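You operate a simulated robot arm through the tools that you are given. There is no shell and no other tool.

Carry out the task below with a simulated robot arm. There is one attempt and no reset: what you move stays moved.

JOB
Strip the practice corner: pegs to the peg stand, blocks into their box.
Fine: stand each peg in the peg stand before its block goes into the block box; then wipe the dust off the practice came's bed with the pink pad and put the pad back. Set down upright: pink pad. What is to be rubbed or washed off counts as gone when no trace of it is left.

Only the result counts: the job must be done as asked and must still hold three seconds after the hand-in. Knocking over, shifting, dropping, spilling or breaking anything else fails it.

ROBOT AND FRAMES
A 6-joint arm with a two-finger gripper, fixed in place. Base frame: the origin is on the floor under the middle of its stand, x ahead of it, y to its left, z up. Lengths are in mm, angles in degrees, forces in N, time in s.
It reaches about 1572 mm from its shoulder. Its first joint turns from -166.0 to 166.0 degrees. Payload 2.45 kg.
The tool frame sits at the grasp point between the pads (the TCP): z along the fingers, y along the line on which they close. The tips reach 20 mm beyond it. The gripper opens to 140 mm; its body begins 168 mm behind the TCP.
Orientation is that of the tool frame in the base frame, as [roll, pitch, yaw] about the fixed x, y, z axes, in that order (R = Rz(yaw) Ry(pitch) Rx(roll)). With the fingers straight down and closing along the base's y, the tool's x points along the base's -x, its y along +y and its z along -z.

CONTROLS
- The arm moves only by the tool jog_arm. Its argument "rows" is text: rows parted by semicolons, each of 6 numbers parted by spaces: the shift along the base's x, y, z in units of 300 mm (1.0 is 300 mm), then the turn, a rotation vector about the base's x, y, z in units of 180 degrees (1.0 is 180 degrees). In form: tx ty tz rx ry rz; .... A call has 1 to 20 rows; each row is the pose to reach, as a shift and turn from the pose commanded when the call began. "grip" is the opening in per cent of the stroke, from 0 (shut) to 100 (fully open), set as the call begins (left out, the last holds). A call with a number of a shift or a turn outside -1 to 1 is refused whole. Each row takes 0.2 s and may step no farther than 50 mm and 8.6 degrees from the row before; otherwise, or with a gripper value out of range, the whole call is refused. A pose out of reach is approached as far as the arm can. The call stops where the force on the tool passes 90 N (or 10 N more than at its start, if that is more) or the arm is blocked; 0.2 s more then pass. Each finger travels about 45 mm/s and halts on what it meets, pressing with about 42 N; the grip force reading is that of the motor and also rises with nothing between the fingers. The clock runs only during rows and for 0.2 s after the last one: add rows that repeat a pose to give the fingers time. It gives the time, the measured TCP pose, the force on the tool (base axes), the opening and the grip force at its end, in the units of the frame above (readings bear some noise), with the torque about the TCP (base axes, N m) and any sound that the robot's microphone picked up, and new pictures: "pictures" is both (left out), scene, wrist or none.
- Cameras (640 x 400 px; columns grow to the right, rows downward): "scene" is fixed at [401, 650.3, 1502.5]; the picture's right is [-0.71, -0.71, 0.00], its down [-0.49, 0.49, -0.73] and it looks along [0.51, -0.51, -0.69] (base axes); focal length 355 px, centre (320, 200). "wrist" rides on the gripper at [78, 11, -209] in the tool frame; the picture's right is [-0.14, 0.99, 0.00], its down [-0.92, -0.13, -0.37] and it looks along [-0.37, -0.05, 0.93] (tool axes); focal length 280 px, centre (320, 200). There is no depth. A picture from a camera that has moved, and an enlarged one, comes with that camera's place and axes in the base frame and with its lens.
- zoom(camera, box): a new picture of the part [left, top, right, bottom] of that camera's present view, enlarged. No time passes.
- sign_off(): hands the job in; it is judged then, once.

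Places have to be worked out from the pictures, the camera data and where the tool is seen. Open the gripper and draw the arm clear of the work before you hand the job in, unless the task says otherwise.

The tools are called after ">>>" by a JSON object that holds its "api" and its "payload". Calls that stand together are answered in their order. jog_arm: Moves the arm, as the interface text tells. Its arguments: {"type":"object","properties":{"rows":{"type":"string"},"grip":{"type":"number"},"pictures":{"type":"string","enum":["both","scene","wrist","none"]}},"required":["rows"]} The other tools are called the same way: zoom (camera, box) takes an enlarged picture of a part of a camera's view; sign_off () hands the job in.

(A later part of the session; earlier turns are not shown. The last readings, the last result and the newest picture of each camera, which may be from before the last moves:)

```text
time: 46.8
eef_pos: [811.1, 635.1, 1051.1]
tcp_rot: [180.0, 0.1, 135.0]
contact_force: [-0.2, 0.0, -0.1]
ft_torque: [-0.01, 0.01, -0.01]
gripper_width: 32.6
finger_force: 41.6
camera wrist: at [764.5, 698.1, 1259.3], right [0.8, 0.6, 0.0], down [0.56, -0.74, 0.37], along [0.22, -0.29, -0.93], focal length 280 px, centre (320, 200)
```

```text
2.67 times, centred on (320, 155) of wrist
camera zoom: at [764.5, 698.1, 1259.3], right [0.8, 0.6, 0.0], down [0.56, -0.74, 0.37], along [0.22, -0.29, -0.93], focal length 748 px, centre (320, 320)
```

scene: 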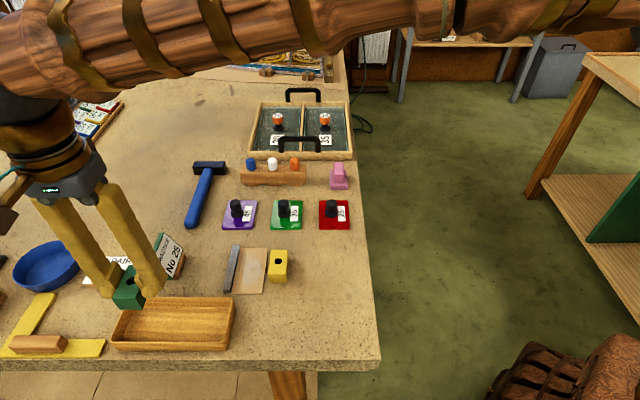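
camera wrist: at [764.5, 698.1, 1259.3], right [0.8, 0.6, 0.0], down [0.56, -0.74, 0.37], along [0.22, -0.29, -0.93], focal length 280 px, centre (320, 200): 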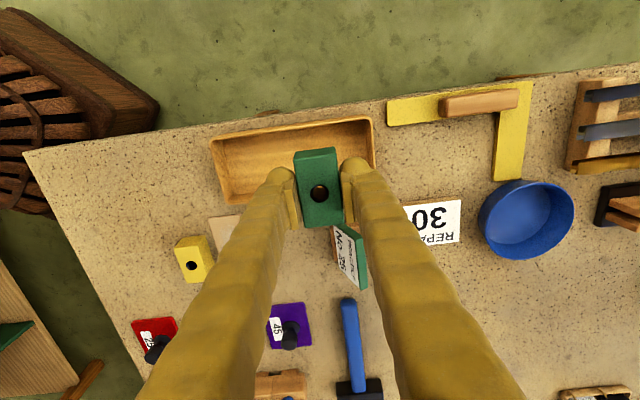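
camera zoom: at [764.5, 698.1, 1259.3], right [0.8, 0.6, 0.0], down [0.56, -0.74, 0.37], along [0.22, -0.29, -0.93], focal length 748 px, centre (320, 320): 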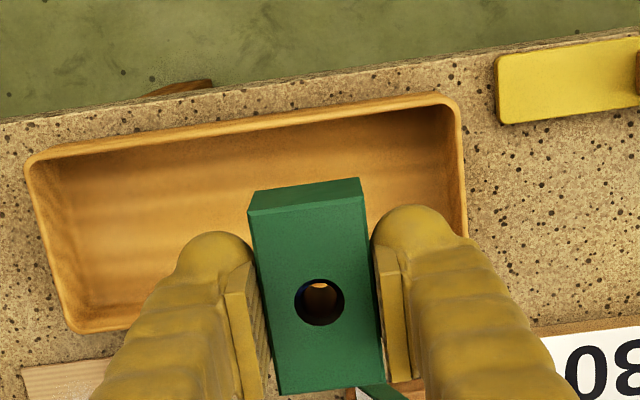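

The box's opening is clear: rim near z 939, inside about E1 −1081…−904 by E2 88…160 in bench axes, and the block is centred over its far end. I shift 3 mm further to the far end and lower the block past the rim.

>>> {"api": "jog_arm", "payload": {"rows": "0.007 0.007 0 0 0 0; 0.007 0.007 -0.1 0 0 0; 0.007 0.007 -0.2 0 0 0; 0.007 0.007 -0.27 0 0 0; 0.007 0.007 -0.31 0 0 0; 0.007 0.007 -0.31 0 0 0"}}

>>> {"api": "zoom", "payload": {"camera": "scene", "box": [90, 250, 270, 370]}}

>>> {"api": "zoom", "payload": {"camera": "wrist", "box": [200, 80, 440, 230]}}

```text
time: 48.2
eef_pos: [814.9, 636.7, 958.5]
tcp_rot: [-179.9, 0.0, 135.0]
contact_force: [0.6, 0.2, 0.4]
ft_torque: [0.01, 0.0, -0.01]
gripper_width: 32.5
finger_force: 41.7
camera wrist: at [766.5, 700.1, 1166.0], right [0.8, 0.6, 0.0], down [0.56, -0.74, 0.37], along [0.22, -0.29, -0.93], focal length 280 px, centre (320, 200)
```

scene: 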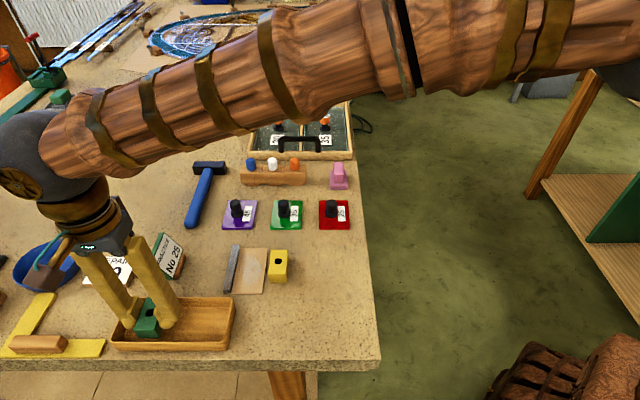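
wrist: 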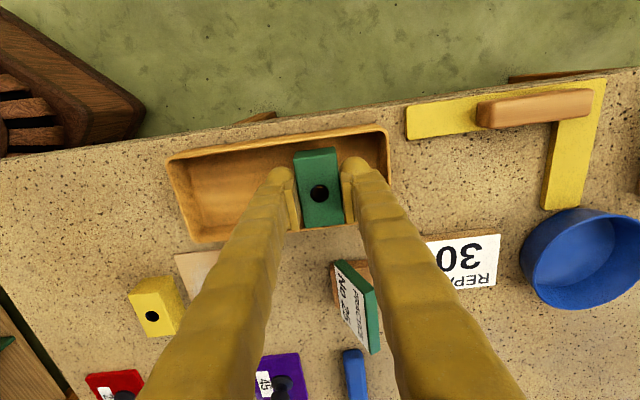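

```text
3.33 times, centred on (180, 310) of scene
camera zoom: at [401.0, 650.3, 1502.5], right [-0.71, -0.71, 0.0], down [-0.49, 0.49, -0.73], along [0.51, -0.51, -0.69], focal length 1184 px, centre (787, -167)
```

zoom: 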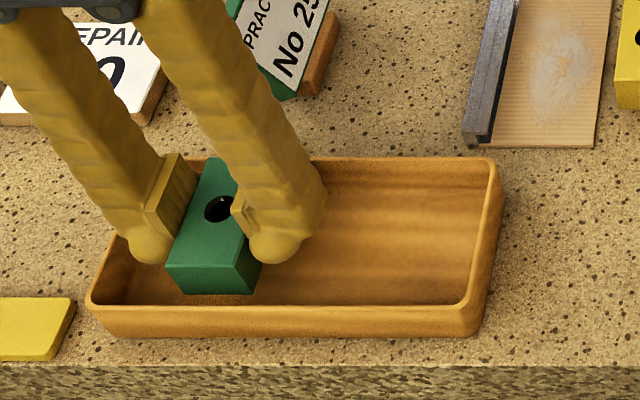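

```text
2.67 times, centred on (320, 155) of wrist
camera zoom: at [766.5, 700.1, 1166.0], right [0.8, 0.6, 0.0], down [0.56, -0.74, 0.37], along [0.22, -0.29, -0.93], focal length 748 px, centre (320, 320)
```

zoom: 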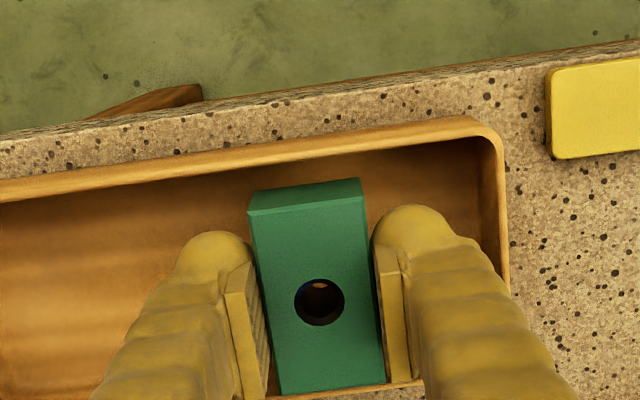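

The block is inside the rim with clearance all around. I keep lowering.

>>> {"api": "jog_arm", "payload": {"rows": "0 0 -0.02 0 0 0; 0 0 -0.04 0 0 0; 0 0 -0.055 0 0 0; 0 0 -0.055 0 0 0", "pictures": "none"}}

```text
time: 49.2
eef_pos: [815.0, 637.7, 940.4]
tcp_rot: [180.0, 0.1, 135.0]
contact_force: [0.1, 0.5, -0.5]
ft_torque: [-0.01, 0.0, 0.0]
gripper_width: 32.3
finger_force: 41.3
```

>>> {"api": "jog_arm", "payload": {"rows": "0 0 -0.004 0 0 0; 0 0 -0.008 0 0 0; 0 0 -0.008 0 0 0", "pictures": "none"}}

```text
time: 50.0
eef_pos: [814.5, 637.5, 938.5]
tcp_rot: [-180.0, 0.2, 135.0]
contact_force: [-0.1, -0.3, -0.4]
ft_torque: [-0.02, 0.01, -0.02]
gripper_width: 32.1
finger_force: 41.8
```

>>> {"api": "jog_arm", "payload": {"rows": "0 0 -0.004 0 0 0; 0 0 -0.007 0 0 0; 0 0 -0.007 0 0 0", "pictures": "both"}}

>>> {"api": "zoom", "payload": {"camera": "scene", "box": [90, 250, 270, 370]}}

```text
time: 50.8
eef_pos: [814.6, 635.9, 937.1]
tcp_rot: [-180.0, 0.1, 135.0]
contact_force: [0.2, -0.4, -0.6]
ft_torque: [-0.02, 0.02, 0.02]
gripper_width: 32.4
finger_force: 41.7
camera wrist: at [766.4, 700.3, 1145.1], right [0.8, 0.6, 0.0], down [0.56, -0.74, 0.37], along [0.22, -0.29, -0.93], focal length 280 px, centre (320, 200)
```

scene: 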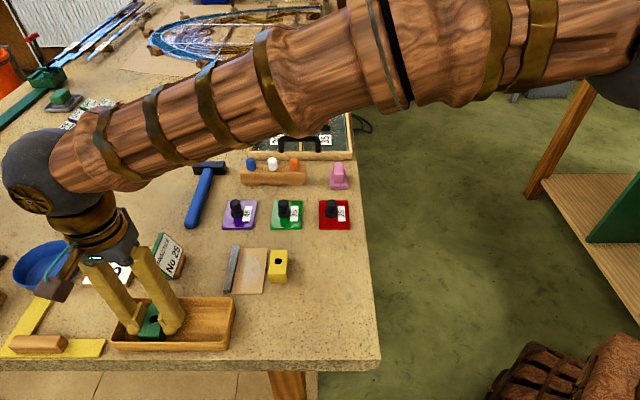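
wrist: 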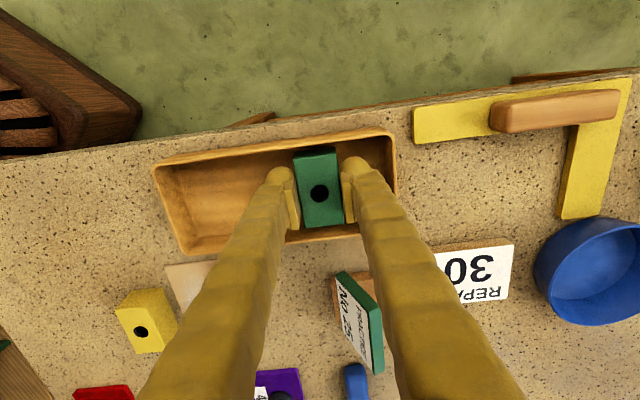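

```text
3.33 times, centred on (180, 310) of scene
camera zoom: at [401.0, 650.3, 1502.5], right [-0.71, -0.71, 0.0], down [-0.49, 0.49, -0.73], along [0.51, -0.51, -0.69], focal length 1184 px, centre (787, -167)
```

zoom: 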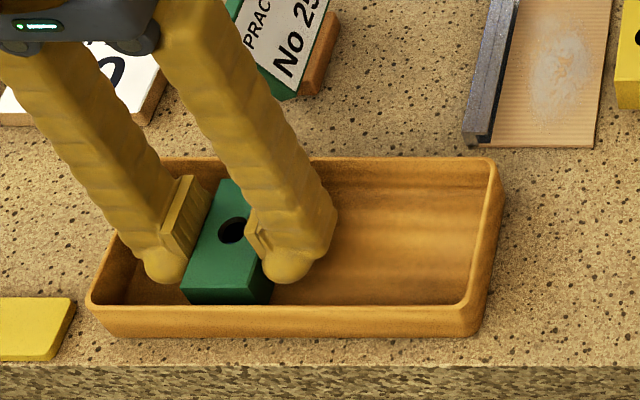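

>>> {"api": "jog_arm", "payload": {"rows": "0 0 -0.004 0 0 0; 0 0 -0.007 0 0 0; 0 0 -0.007 0 0 0", "pictures": "none"}}

```text
time: 51.6
eef_pos: [814.0, 636.7, 934.6]
tcp_rot: [180.0, 0.2, 135.0]
contact_force: [-0.6, -1.0, 5.7]
ft_torque: [-0.05, 0.09, 0.0]
gripper_width: 32.3
finger_force: 42.1
```

The block has touched the box floor (6 N). I open a few millimetres and raise straight out.

>>> {"api": "jog_arm", "payload": {"rows": "0 0 0 0 0 0; 0 0 0 0 0 0; 0 0 0 0 0 0", "grip": 28, "pictures": "none"}}

```text
time: 52.4
eef_pos: [813.4, 637.1, 934.2]
tcp_rot: [-180.0, 0.1, 134.9]
contact_force: [-0.6, -0.3, 0.2]
ft_torque: [0.01, 0.01, -0.01]
gripper_width: 39.1
finger_force: 0.2
```

>>> {"api": "jog_arm", "payload": {"rows": "0 0 0.03 0 0 0; 0 0 0.08 0 0 0; 0 0 0.15 0 0 0; 0 0 0.28 0 0 0; 0 0 0.43 0 0 0; 0 0 0.43 0 0 0"}}

>>> {"api": "zoom", "payload": {"camera": "scene", "box": [90, 250, 270, 370]}}

>>> {"api": "zoom", "payload": {"camera": "wrist", "box": [200, 80, 440, 230]}}

```text
time: 53.8
eef_pos: [813.5, 637.4, 1062.1]
tcp_rot: [-180.0, 0.1, 135.0]
contact_force: [0.9, -0.1, 0.6]
ft_torque: [0.01, 0.04, 0.01]
gripper_width: 39.4
finger_force: 0.1
camera wrist: at [765.7, 700.6, 1271.5], right [0.8, 0.6, 0.0], down [0.56, -0.74, 0.37], along [0.22, -0.29, -0.93], focal length 280 px, centre (320, 200)
```

scene: 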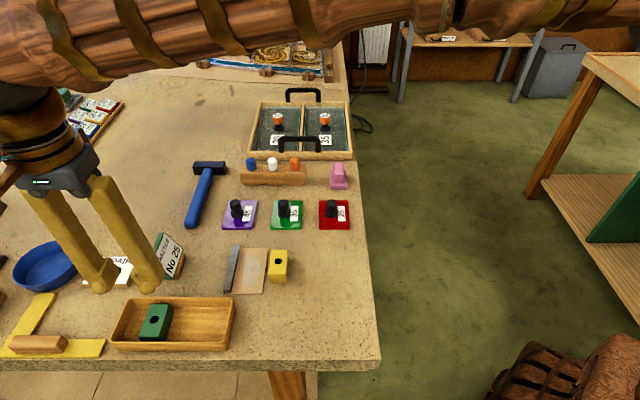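
wrist: 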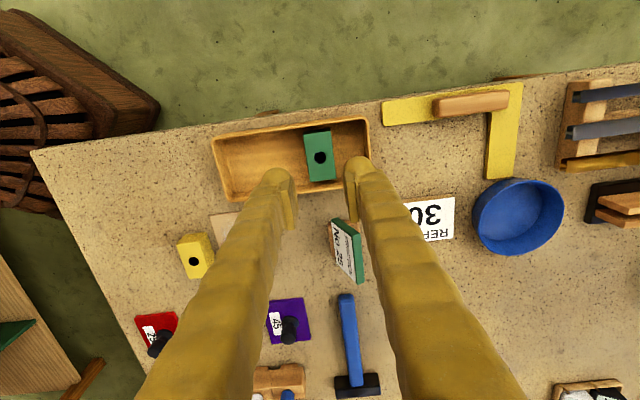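

```text
3.33 times, centred on (180, 310) of scene
camera zoom: at [401.0, 650.3, 1502.5], right [-0.71, -0.71, 0.0], down [-0.49, 0.49, -0.73], along [0.51, -0.51, -0.69], focal length 1184 px, centre (787, -167)
```

zoom: 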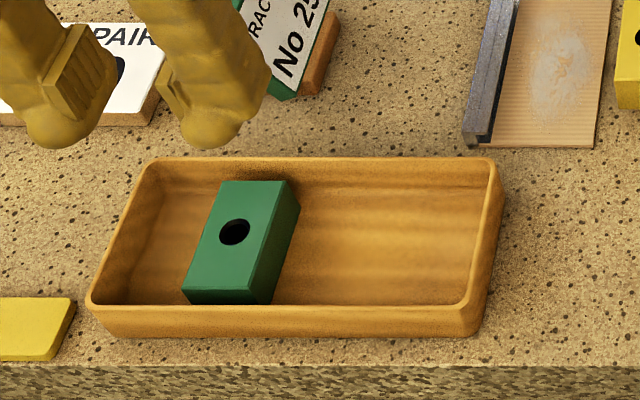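

```text
2.67 times, centred on (320, 155) of wrist
camera zoom: at [765.7, 700.6, 1271.5], right [0.8, 0.6, 0.0], down [0.56, -0.74, 0.37], along [0.22, -0.29, -0.93], focal length 748 px, centre (320, 320)
```

zoom: 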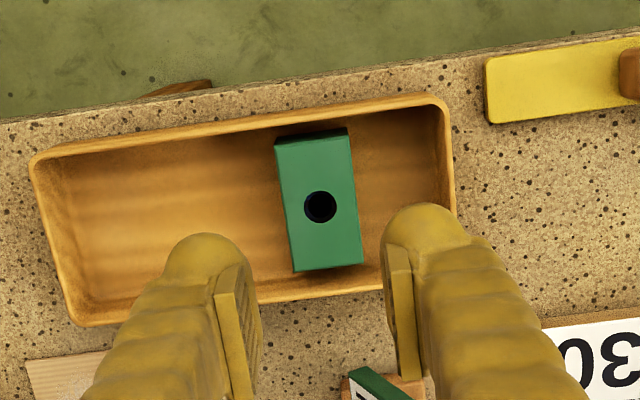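

The green block lies flat in the box, but there's only about 86 mm left beside it, which is tight for the second block with these thick fingers. I close the gripper, lower it in the free part of the box and nudge the green block gently toward the far end.

>>> {"api": "jog_arm", "payload": {"rows": "-0.06 -0.06 0 0 0 0; -0.125 -0.125 0 0 0 0; -0.125 -0.125 -0.1 0 0 0; -0.125 -0.125 -0.22 0 0 0; -0.125 -0.125 -0.32 0 0 0; -0.125 -0.125 -0.4 0 0 0; -0.125 -0.125 -0.4 0 0 0", "grip": 0}}

>>> {"api": "zoom", "payload": {"camera": "scene", "box": [90, 250, 270, 370]}}

>>> {"api": "zoom", "payload": {"camera": "wrist", "box": [200, 80, 440, 230]}}

```text
time: 55.4
eef_pos: [775.5, 599.1, 942.5]
tcp_rot: [179.9, 0.1, 135.0]
contact_force: [0.4, 0.5, -0.3]
ft_torque: [0.0, 0.01, 0.03]
gripper_width: 0.0
finger_force: 29.4
camera wrist: at [728.6, 662.6, 1151.6], right [0.8, 0.6, 0.0], down [0.56, -0.74, 0.37], along [0.22, -0.29, -0.93], focal length 280 px, centre (320, 200)
```

scene: 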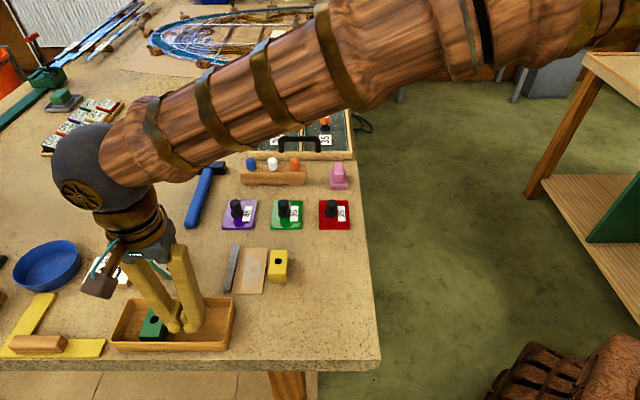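
wrist: 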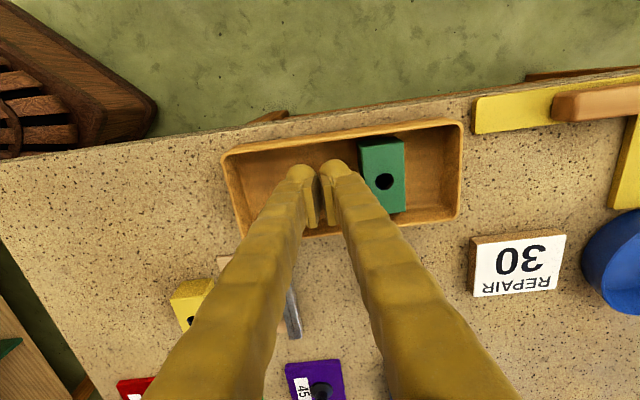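

```text
3.33 times, centred on (180, 310) of scene
camera zoom: at [401.0, 650.3, 1502.5], right [-0.71, -0.71, 0.0], down [-0.49, 0.49, -0.73], along [0.51, -0.51, -0.69], focal length 1184 px, centre (787, -167)
```

zoom: 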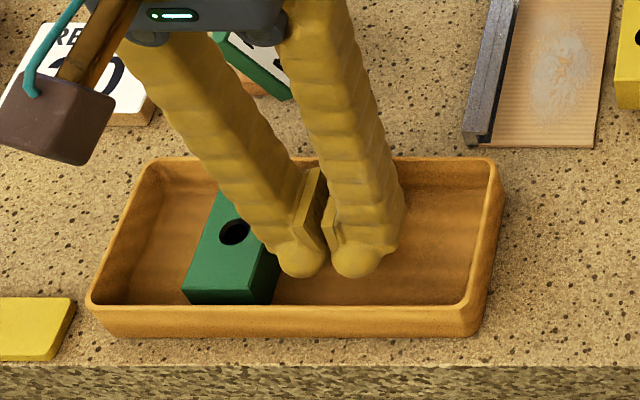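

```text
2.67 times, centred on (320, 155) of wrist
camera zoom: at [728.6, 662.6, 1151.6], right [0.8, 0.6, 0.0], down [0.56, -0.74, 0.37], along [0.22, -0.29, -0.93], focal length 748 px, centre (320, 320)
```

zoom: 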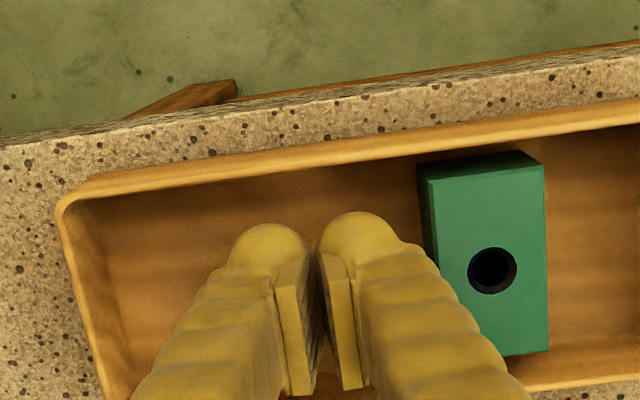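

The closed fingers are beside the block inside the box. I lower 5 mm and push it about 30 mm of travel toward the far end in small steps.

>>> {"api": "jog_arm", "payload": {"rows": "0 0 -0.017 0 0 0; 0.0118 0.0118 -0.017 0 0 0; 0.0236 0.0236 -0.017 0 0 0; 0.0354 0.0354 -0.017 0 0 0; 0.0471 0.0471 -0.017 0 0 0; 0.0589 0.0589 -0.017 0 0 0; 0.0707 0.0707 -0.017 0 0 0; 0.0707 0.0707 -0.017 0 0 0"}}

>>> {"api": "zoom", "payload": {"camera": "scene", "box": [90, 250, 270, 370]}}

>>> {"api": "zoom", "payload": {"camera": "wrist", "box": [200, 80, 440, 230]}}

```text
time: 57.2
eef_pos: [797.2, 620.2, 938.2]
tcp_rot: [180.0, 0.1, 134.9]
contact_force: [0.0, 0.1, 0.1]
ft_torque: [-0.02, -0.02, -0.01]
gripper_width: 0.0
finger_force: 29.2
camera wrist: at [750.2, 683.9, 1146.9], right [0.8, 0.6, 0.0], down [0.56, -0.74, 0.37], along [0.22, -0.29, -0.93], focal length 280 px, centre (320, 200)
```

scene: 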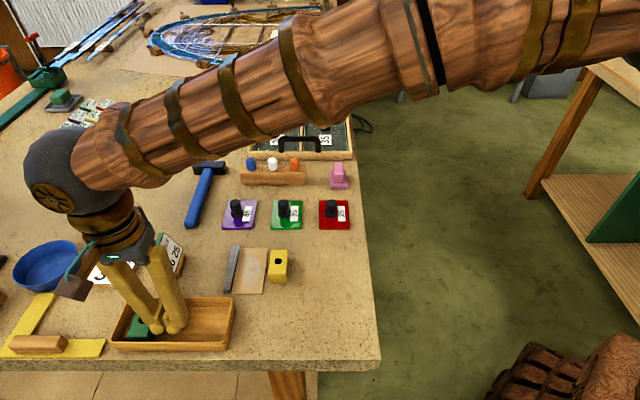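
wrist: 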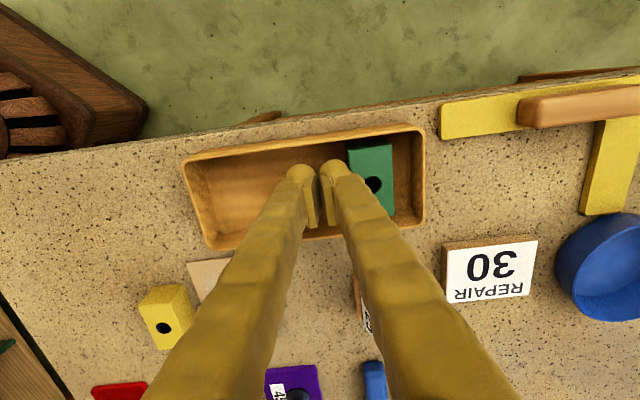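

```text
3.33 times, centred on (180, 310) of scene
camera zoom: at [401.0, 650.3, 1502.5], right [-0.71, -0.71, 0.0], down [-0.49, 0.49, -0.73], along [0.51, -0.51, -0.69], focal length 1184 px, centre (787, -167)
```

zoom: 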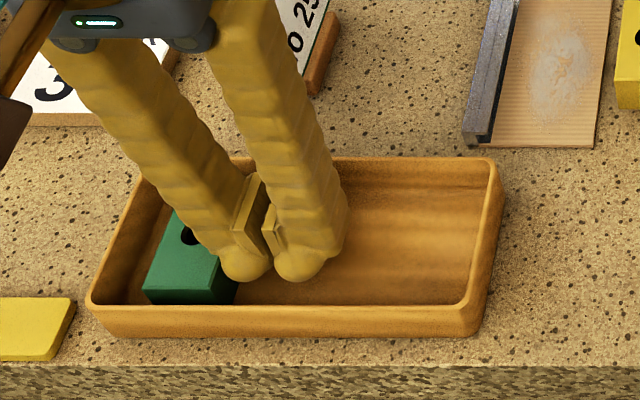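

```text
2.67 times, centred on (320, 155) of wrist
camera zoom: at [750.2, 683.9, 1146.9], right [0.8, 0.6, 0.0], down [0.56, -0.74, 0.37], along [0.22, -0.29, -0.93], focal length 748 px, centre (320, 320)
```

zoom: 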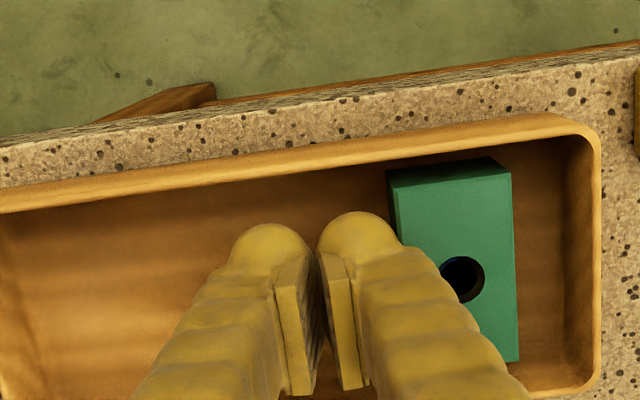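

The green block slid about 20 mm to the far end, the box stayed put, and there is now ample room. I raise the hand and go to the yellow block.

>>> {"api": "jog_arm", "payload": {"rows": "0 0 0.06 0 0 0; 0 0 0.2 0 0 0; 0 0 0.36 0 0 0; 0 0 0.45 0 0 0; -0.0244 -0.1426 0.45 0 0 0; -0.0487 -0.285 0.45 0 0 0; -0.073 -0.4278 0.45 0 0 0; -0.0975 -0.5704 0.45 0 0 0; -0.1217 -0.713 0.45 0 0 0; -0.1217 -0.713 0.45 0 0 0", "grip": 0}}

>>> {"api": "zoom", "payload": {"camera": "scene", "box": [90, 250, 270, 370]}}

>>> {"api": "zoom", "payload": {"camera": "wrist", "box": [240, 80, 420, 200]}}

```text
time: 59.4
eef_pos: [760.8, 407.3, 1073.4]
tcp_rot: [-179.9, 0.0, 135.0]
contact_force: [-0.1, -0.4, 0.3]
ft_torque: [0.01, 0.0, 0.03]
gripper_width: 0.0
finger_force: 29.8
camera wrist: at [713.6, 469.8, 1282.3], right [0.8, 0.6, 0.0], down [0.56, -0.74, 0.37], along [0.22, -0.29, -0.93], focal length 280 px, centre (320, 200)
```

scene: 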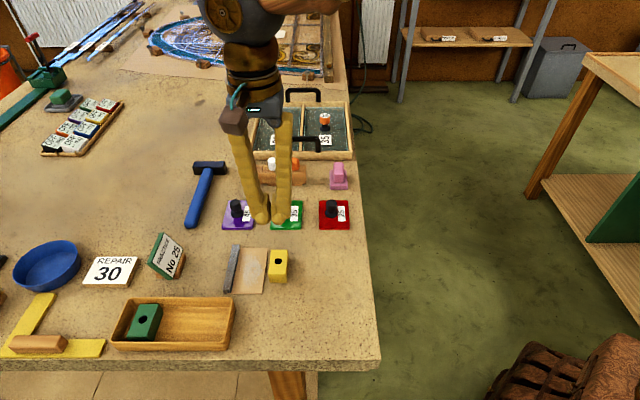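
wrist: 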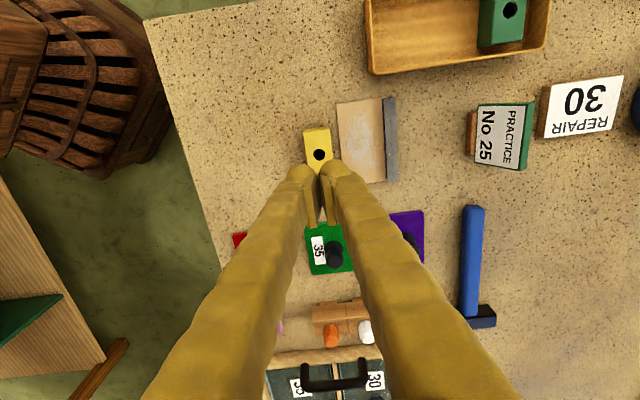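

```text
3.33 times, centred on (180, 310) of scene
camera zoom: at [401.0, 650.3, 1502.5], right [-0.71, -0.71, 0.0], down [-0.49, 0.49, -0.73], along [0.51, -0.51, -0.69], focal length 1184 px, centre (787, -167)
```

zoom: 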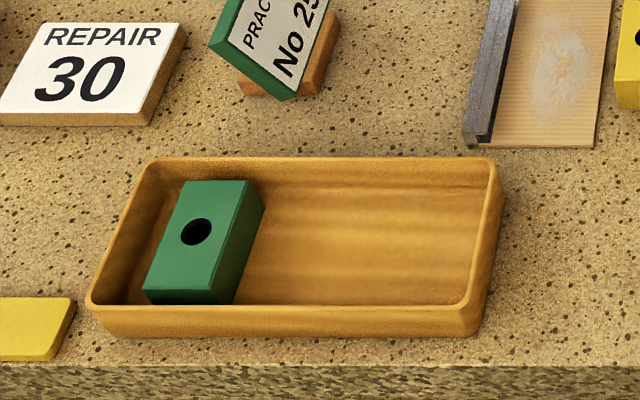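

```text
3.33 times, centred on (330, 140) of wrist
camera zoom: at [713.6, 469.8, 1282.3], right [0.8, 0.6, 0.0], down [0.56, -0.74, 0.37], along [0.22, -0.29, -0.93], focal length 935 px, centre (287, 400)
```

zoom: 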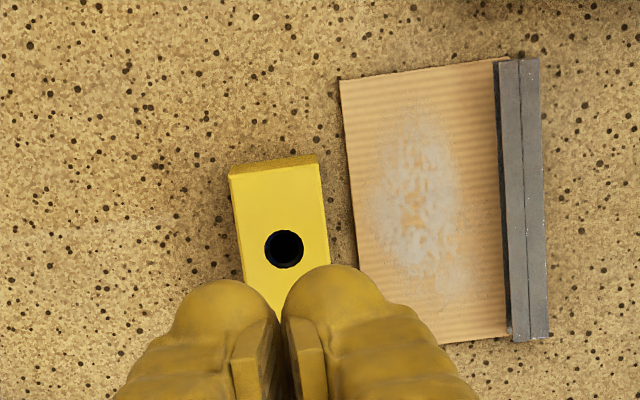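

Green block well placed. Yellow block is under the closed fingers at about (760, 406); I open to 63 mm first, then lower around it, keeping the tips above the bed's surface beside it.

>>> {"api": "jog_arm", "payload": {"rows": "-0.0025 -0.0025 0 0 0 0; -0.0025 -0.0025 0 0 0 0; -0.0025 -0.0025 0 0 0 0; -0.0025 -0.0025 -0.12 0 0 0; -0.0025 -0.0025 -0.24 0 0 0; -0.0025 -0.0025 -0.35 0 0 0; -0.0025 -0.0025 -0.43 0 0 0; -0.0025 -0.0025 -0.467 0 0 0; -0.0025 -0.0025 -0.467 0 0 0", "grip": 45}}

>>> {"api": "zoom", "payload": {"camera": "scene", "box": [210, 210, 320, 305]}}

>>> {"api": "zoom", "payload": {"camera": "wrist", "box": [240, 120, 400, 240]}}

```text
time: 61.4
eef_pos: [761.7, 405.9, 933.1]
tcp_rot: [180.0, 0.1, 135.0]
contact_force: [0.8, 0.0, -0.6]
ft_torque: [0.02, -0.03, 0.02]
gripper_width: 63.1
finger_force: 0.1
camera wrist: at [713.4, 469.1, 1142.1], right [0.8, 0.6, 0.0], down [0.56, -0.74, 0.37], along [0.22, -0.29, -0.93], focal length 280 px, centre (320, 200)
```

scene: 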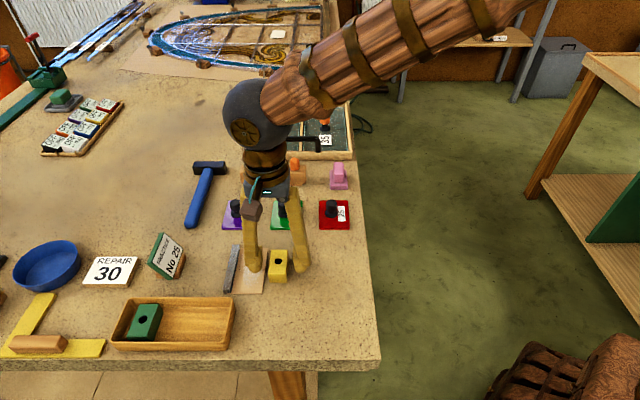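
wrist: 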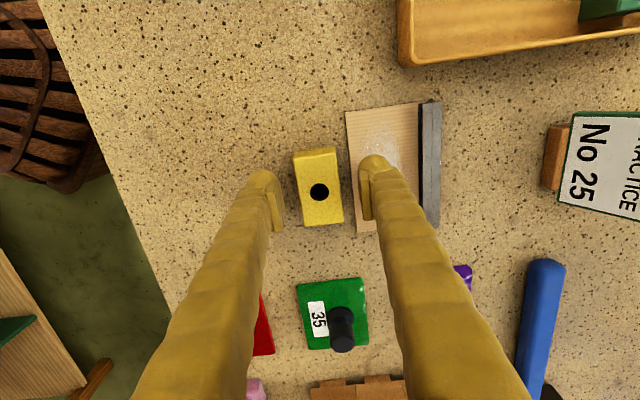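

```text
4.21 times, centred on (265, 258) of scene
camera zoom: at [401.0, 650.3, 1502.5], right [-0.71, -0.71, 0.0], down [-0.49, 0.49, -0.73], along [0.51, -0.51, -0.69], focal length 1495 px, centre (552, -42)
```

zoom: 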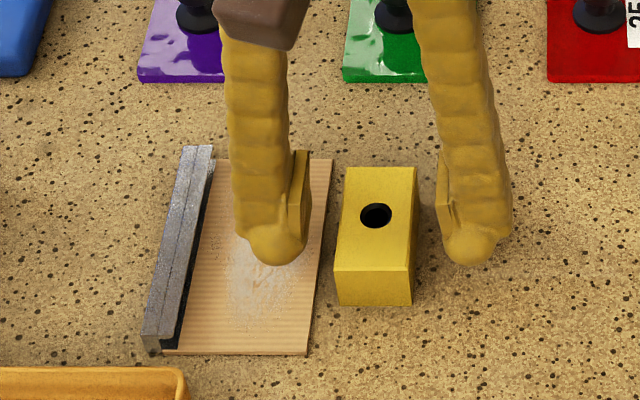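

```text
3.33 times, centred on (320, 180) of wrist
camera zoom: at [713.4, 469.1, 1142.1], right [0.8, 0.6, 0.0], down [0.56, -0.74, 0.37], along [0.22, -0.29, -0.93], focal length 935 px, centre (320, 267)
```

zoom: 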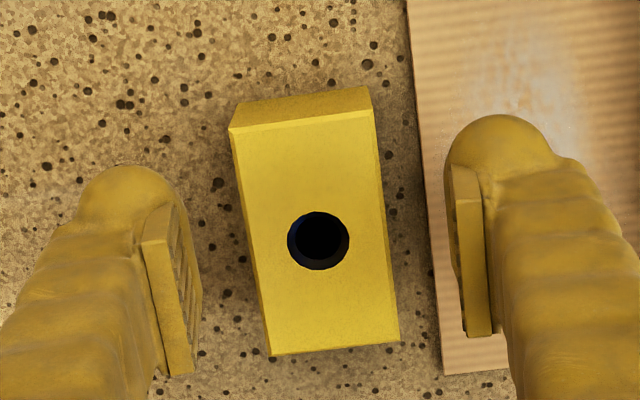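

The block is centred and the tips are clear of the bed. I close on it.

>>> {"api": "jog_arm", "payload": {"rows": "0 0 0 0 0 0; 0 0 0 0 0 0; 0 0 0 0 0 0; 0 0 0 0 0 0", "grip": 0, "pictures": "none"}}

```text
time: 62.4
eef_pos: [761.2, 406.5, 933.0]
tcp_rot: [179.9, 0.1, 135.0]
contact_force: [0.0, -0.4, 0.2]
ft_torque: [0.02, 0.02, 0.0]
gripper_width: 32.2
finger_force: 42.5
```

Gripped at 32 mm. I lift straight and carry the yellow block above the free part of the box.

>>> {"api": "jog_arm", "payload": {"rows": "0 0 0.03 0 0 0; 0 0 0.12 0 0 0; 0 0 0.25 0 0 0; 0 0 0.38 0 0 0; 0.0066 0.1256 0.38 0 0 0; 0.0132 0.2512 0.38 0 0 0; 0.0198 0.3768 0.38 0 0 0; 0.0264 0.5024 0.38 0 0 0; 0.033 0.628 0.38 0 0 0; 0.033 0.628 0.38 0 0 0"}}

>>> {"api": "zoom", "payload": {"camera": "wrist", "box": [200, 80, 440, 230]}}

```text
time: 64.6
eef_pos: [771.8, 596.0, 1047.6]
tcp_rot: [179.9, 0.1, 135.0]
contact_force: [0.0, -0.3, 0.3]
ft_torque: [-0.02, -0.04, 0.02]
gripper_width: 32.3
finger_force: 42.0
camera wrist: at [723.2, 658.6, 1256.0], right [0.8, 0.6, 0.0], down [0.56, -0.74, 0.37], along [0.22, -0.29, -0.93], focal length 280 px, centre (320, 200)
```

scene: 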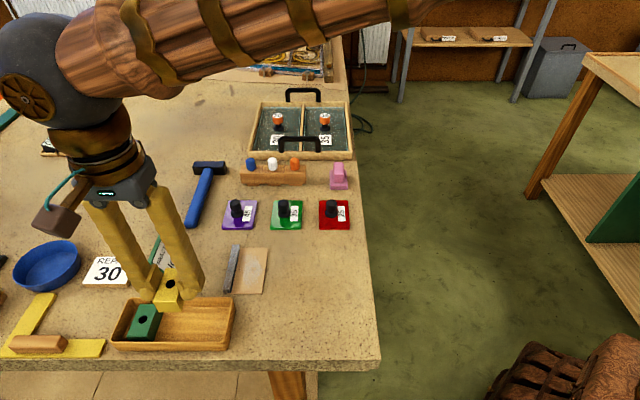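
wrist: 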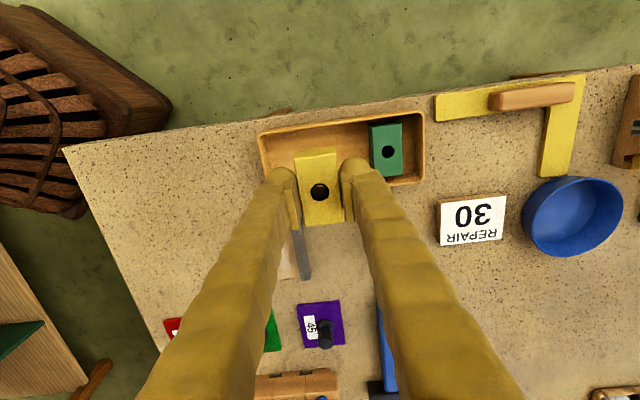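

```text
2.67 times, centred on (320, 155) of wrist
camera zoom: at [723.2, 658.6, 1256.0], right [0.8, 0.6, 0.0], down [0.56, -0.74, 0.37], along [0.22, -0.29, -0.93], focal length 748 px, centre (320, 320)
```

zoom: 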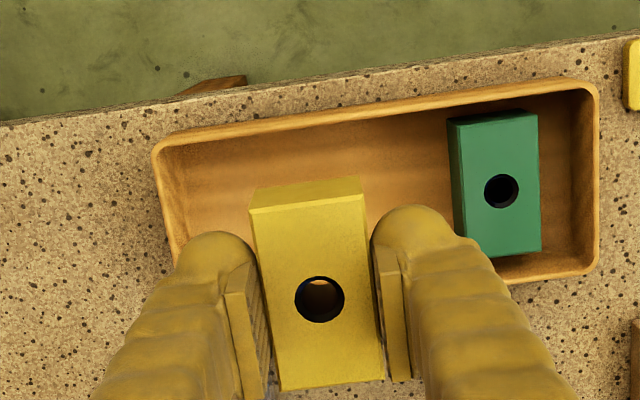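

The yellow block hangs centred between the green block and the near wall (bench axes E1 −967, free span −1029…−904). I lower it in.

>>> {"api": "jog_arm", "payload": {"rows": "0 0 -0.1 0 0 0; 0 0 -0.2 0 0 0; 0 0 -0.28 0 0 0; 0 0 -0.325 0 0 0; 0 0 -0.325 0 0 0"}}

>>> {"api": "zoom", "payload": {"camera": "scene", "box": [90, 250, 270, 370]}}

>>> {"api": "zoom", "payload": {"camera": "wrist", "box": [200, 80, 440, 230]}}

```text
time: 65.8
eef_pos: [770.4, 594.2, 949.9]
tcp_rot: [-180.0, 0.1, 134.9]
contact_force: [0.1, 0.3, 0.4]
ft_torque: [0.01, 0.0, -0.03]
gripper_width: 32.5
finger_force: 42.3
camera wrist: at [723.0, 657.1, 1158.2], right [0.8, 0.6, 0.0], down [0.56, -0.74, 0.37], along [0.22, -0.29, -0.93], focal length 280 px, centre (320, 200)
```

scene: 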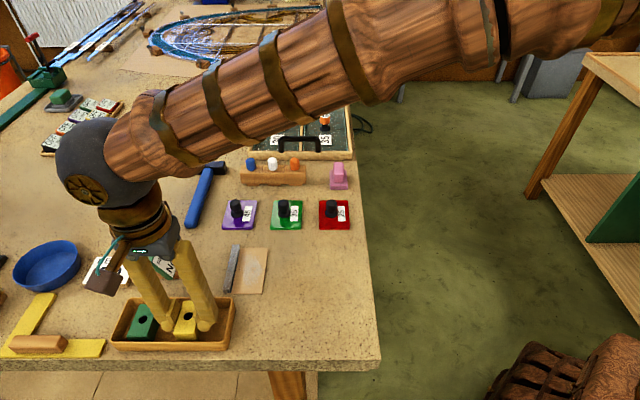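
wrist: 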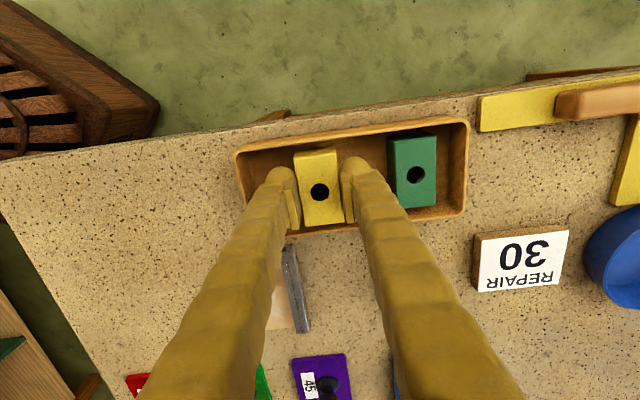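

```text
3.33 times, centred on (180, 310) of scene
camera zoom: at [401.0, 650.3, 1502.5], right [-0.71, -0.71, 0.0], down [-0.49, 0.49, -0.73], along [0.51, -0.51, -0.69], focal length 1184 px, centre (787, -167)
```

zoom: 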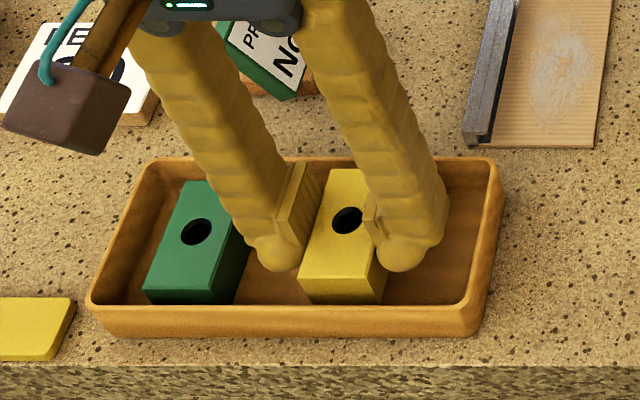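

```text
2.67 times, centred on (320, 155) of wrist
camera zoom: at [723.0, 657.1, 1158.2], right [0.8, 0.6, 0.0], down [0.56, -0.74, 0.37], along [0.22, -0.29, -0.93], focal length 748 px, centre (320, 320)
```

zoom: 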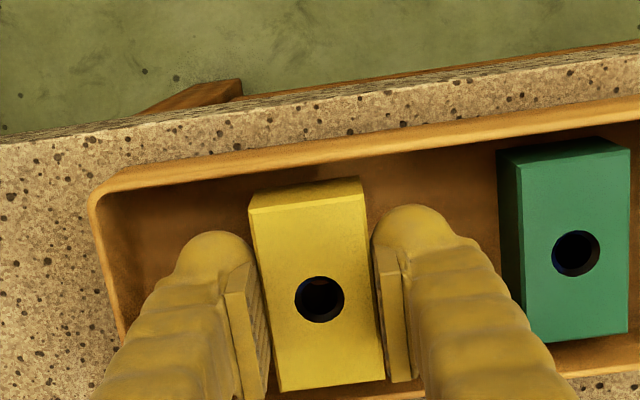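

All clear around the block; I lower the last part in small steps.

>>> {"api": "jog_arm", "payload": {"rows": "0 0 -0.012 0 0 0; 0 0 -0.024 0 0 0; 0 0 -0.036 0 0 0; 0 0 -0.036 0 0 0", "pictures": "none"}}

```text
time: 66.8
eef_pos: [770.3, 594.3, 938.7]
tcp_rot: [-180.0, 0.2, 134.9]
contact_force: [0.3, 0.4, 0.0]
ft_torque: [-0.02, -0.02, -0.03]
gripper_width: 32.3
finger_force: 41.9
```

>>> {"api": "jog_arm", "payload": {"rows": "0 0 -0.004 0 0 0; 0 0 -0.008 0 0 0; 0 0 -0.008 0 0 0", "pictures": "none"}}

```text
time: 67.6
eef_pos: [769.8, 595.2, 937.3]
tcp_rot: [179.9, 0.1, 135.1]
contact_force: [-1.3, -4.9, 16.1]
ft_torque: [-0.11, 0.06, 0.01]
gripper_width: 32.4
finger_force: 41.6
```

Floor contact (16 N). I relax half a millimetre and open a little, then raise.

>>> {"api": "jog_arm", "payload": {"rows": "0 0 0.0015 0 0 0; 0 0 0.0015 0 0 0; 0 0 0.0015 0 0 0", "grip": 28, "pictures": "none"}}

```text
time: 68.4
eef_pos: [770.2, 594.6, 936.6]
tcp_rot: [-180.0, 0.1, 135.0]
contact_force: [-0.1, 0.9, -2.2]
ft_torque: [-0.02, 0.03, -0.04]
gripper_width: 39.1
finger_force: 0.1
```

>>> {"api": "jog_arm", "payload": {"rows": "0 0 0.03 0 0 0; 0 0 0.08 0 0 0; 0 0 0.15 0 0 0; 0 0 0.28 0 0 0; 0 0 0.43 0 0 0; 0 0 0.43 0 0 0"}}

>>> {"api": "zoom", "payload": {"camera": "scene", "box": [90, 250, 270, 370]}}

```text
time: 69.8
eef_pos: [771.4, 595.3, 1065.9]
tcp_rot: [180.0, 0.2, 135.1]
contact_force: [-0.6, 0.5, 1.0]
ft_torque: [0.01, 0.0, 0.0]
gripper_width: 39.2
finger_force: 0.1
camera wrist: at [723.3, 657.5, 1274.3], right [0.8, 0.6, 0.0], down [0.56, -0.74, 0.37], along [0.22, -0.29, -0.93], focal length 280 px, centre (320, 200)
```

scene: 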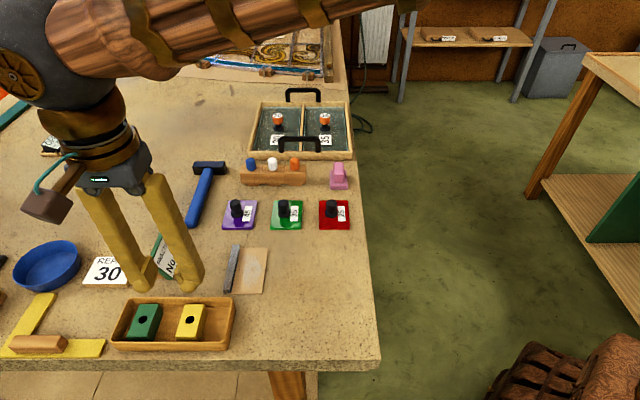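
wrist: 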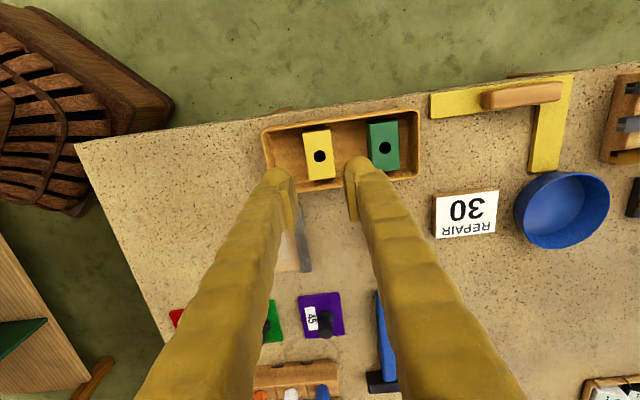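

```text
3.33 times, centred on (180, 310) of scene
camera zoom: at [401.0, 650.3, 1502.5], right [-0.71, -0.71, 0.0], down [-0.49, 0.49, -0.73], along [0.51, -0.51, -0.69], focal length 1184 px, centre (787, -167)
```

zoom: 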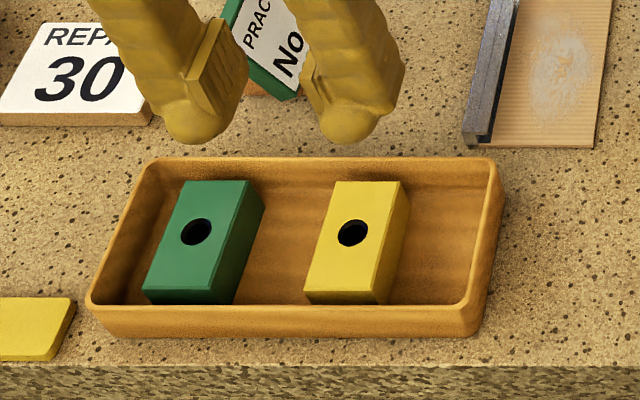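

Both blocks lie in the box and both pegs stand. Now I go to the pink pad near (863, 120), turning the hand so it closes along the pad's length, in two legs.

>>> {"api": "jog_arm", "payload": {"rows": "0.0219 -0.1133 0.019 0 0 0.0357; 0.0437 -0.2266 0.038 0 0 0.0714; 0.0656 -0.3399 0.057 0 0 0.1071; 0.0874 -0.4531 0.076 0 0 0.1429; 0.1093 -0.5664 0.095 0 0 0.1786; 0.1311 -0.6797 0.114 0 0 0.2143; 0.153 -0.793 0.133 0 0 0.25", "grip": 60, "pictures": "none"}}

```text
time: 71.4
eef_pos: [814.8, 356.4, 1105.3]
tcp_rot: [179.9, -0.1, -180.0]
contact_force: [0.7, 0.3, -0.1]
ft_torque: [-0.01, 0.0, 0.02]
gripper_width: 84.0
finger_force: 0.2
```

>>> {"api": "jog_arm", "payload": {"rows": "0.0217 -0.1131 0 0 0 0.0357; 0.0434 -0.2263 0 0 0 0.0714; 0.0651 -0.3394 0 0 0 0.1071; 0.0869 -0.4526 0 0 0 0.1429; 0.1086 -0.5657 0 0 0 0.1786; 0.1303 -0.6789 0 0 0 0.2143; 0.152 -0.792 0 0 0 0.25; 0.152 -0.792 0 0 0 0.25"}}

>>> {"api": "zoom", "payload": {"camera": "wrist", "box": [260, 100, 400, 200]}}

>>> {"api": "zoom", "payload": {"camera": "scene", "box": [300, 145, 380, 205]}}

```text
time: 73.2
eef_pos: [861.6, 118.7, 1104.8]
tcp_rot: [180.0, -0.1, -134.9]
contact_force: [-0.2, -0.2, 0.4]
ft_torque: [-0.02, 0.0, 0.0]
gripper_width: 84.0
finger_force: 0.1
camera wrist: at [799.6, 70.7, 1314.3], right [-0.6, 0.8, 0.0], down [0.74, 0.56, 0.37], along [0.29, 0.22, -0.93], focal length 280 px, centre (320, 200)
```

scene: 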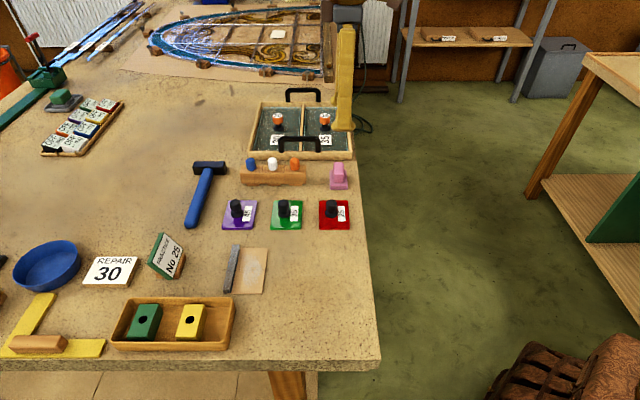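
wrist: 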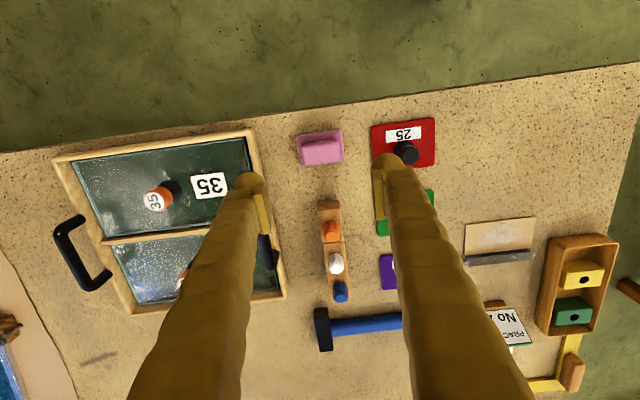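

```text
4.00 times, centred on (330, 150) of wrist
camera zoom: at [799.6, 70.7, 1314.3], right [-0.6, 0.8, 0.0], down [0.74, 0.56, 0.37], along [0.29, 0.22, -0.93], focal length 1122 px, centre (280, 400)
```

zoom: 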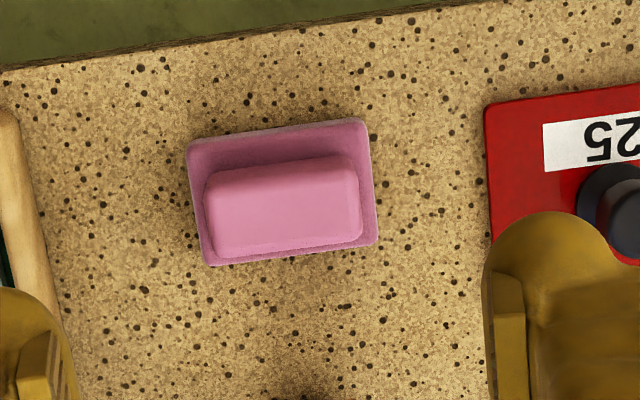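

```text
6.67 times, centred on (340, 175) of scene
camera zoom: at [401.0, 650.3, 1502.5], right [-0.71, -0.71, 0.0], down [-0.49, 0.49, -0.73], along [0.51, -0.51, -0.69], focal length 2368 px, centre (187, 367)
```

zoom: 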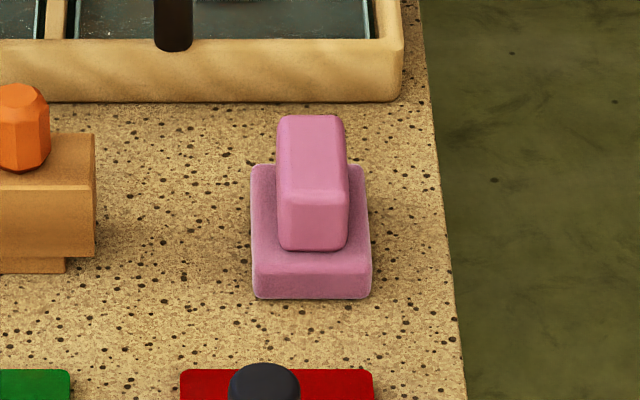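

The pad's base reads about 46×62 mm, with the handle about 49 mm long, centred near (863, 120) and topping out near z 946. I go down part-way over it and check.

>>> {"api": "jog_arm", "payload": {"rows": "0.004 0.0053 -0.12 0 0 0; 0.004 0.0053 -0.25 0 0 0; 0.004 0.0053 -0.36 0 0 0; 0.004 0.0053 -0.44 0 0 0; 0.004 0.0053 -0.44 0 0 0"}}

>>> {"api": "zoom", "payload": {"camera": "wrist", "box": [240, 120, 400, 230]}}

>>> {"api": "zoom", "payload": {"camera": "scene", "box": [300, 135, 380, 205]}}

```text
time: 74.4
eef_pos: [863.1, 120.1, 973.9]
tcp_rot: [-180.0, 0.0, -135.0]
contact_force: [0.4, 1.1, 1.0]
ft_torque: [-0.03, -0.03, 0.02]
gripper_width: 84.0
finger_force: 0.1
camera wrist: at [800.4, 72.6, 1182.1], right [-0.6, 0.8, 0.0], down [0.74, 0.56, 0.37], along [0.29, 0.22, -0.93], focal length 280 px, centre (320, 200)
```

scene: 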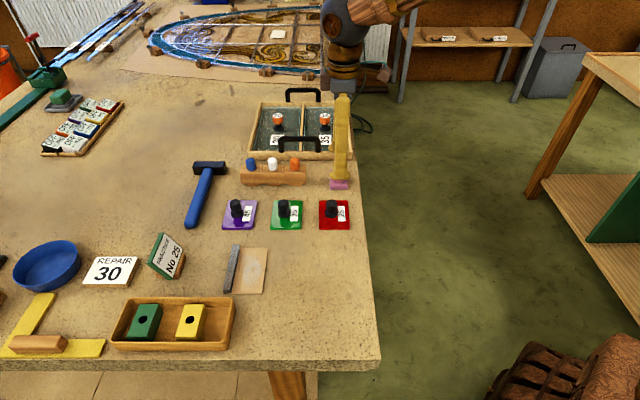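
wrist: 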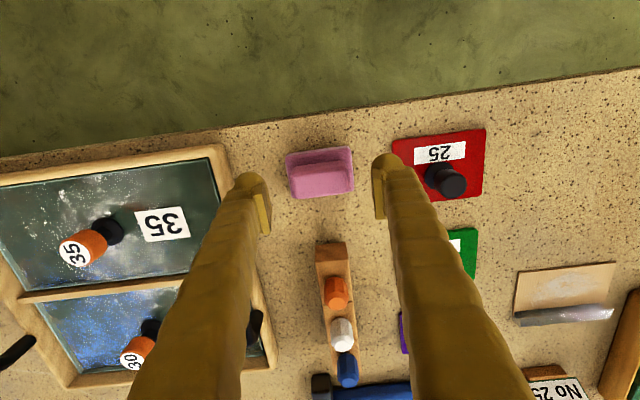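

```text
3.64 times, centred on (320, 175) of wrist
camera zoom: at [800.4, 72.6, 1182.1], right [-0.6, 0.8, 0.0], down [0.74, 0.56, 0.37], along [0.29, 0.22, -0.93], focal length 1020 px, centre (320, 291)
```

zoom: 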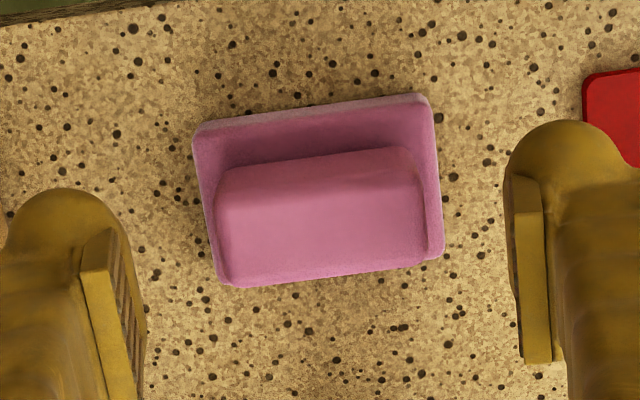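

```text
5.71 times, centred on (340, 170) of scene
camera zoom: at [401.0, 650.3, 1502.5], right [-0.71, -0.71, 0.0], down [-0.49, 0.49, -0.73], along [0.51, -0.51, -0.69], focal length 2029 px, centre (206, 371)
```

zoom: 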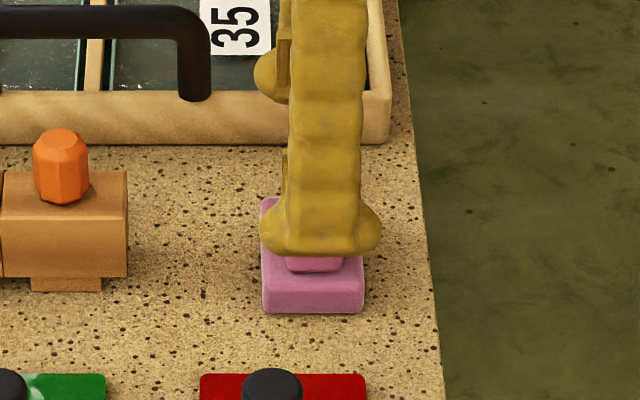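

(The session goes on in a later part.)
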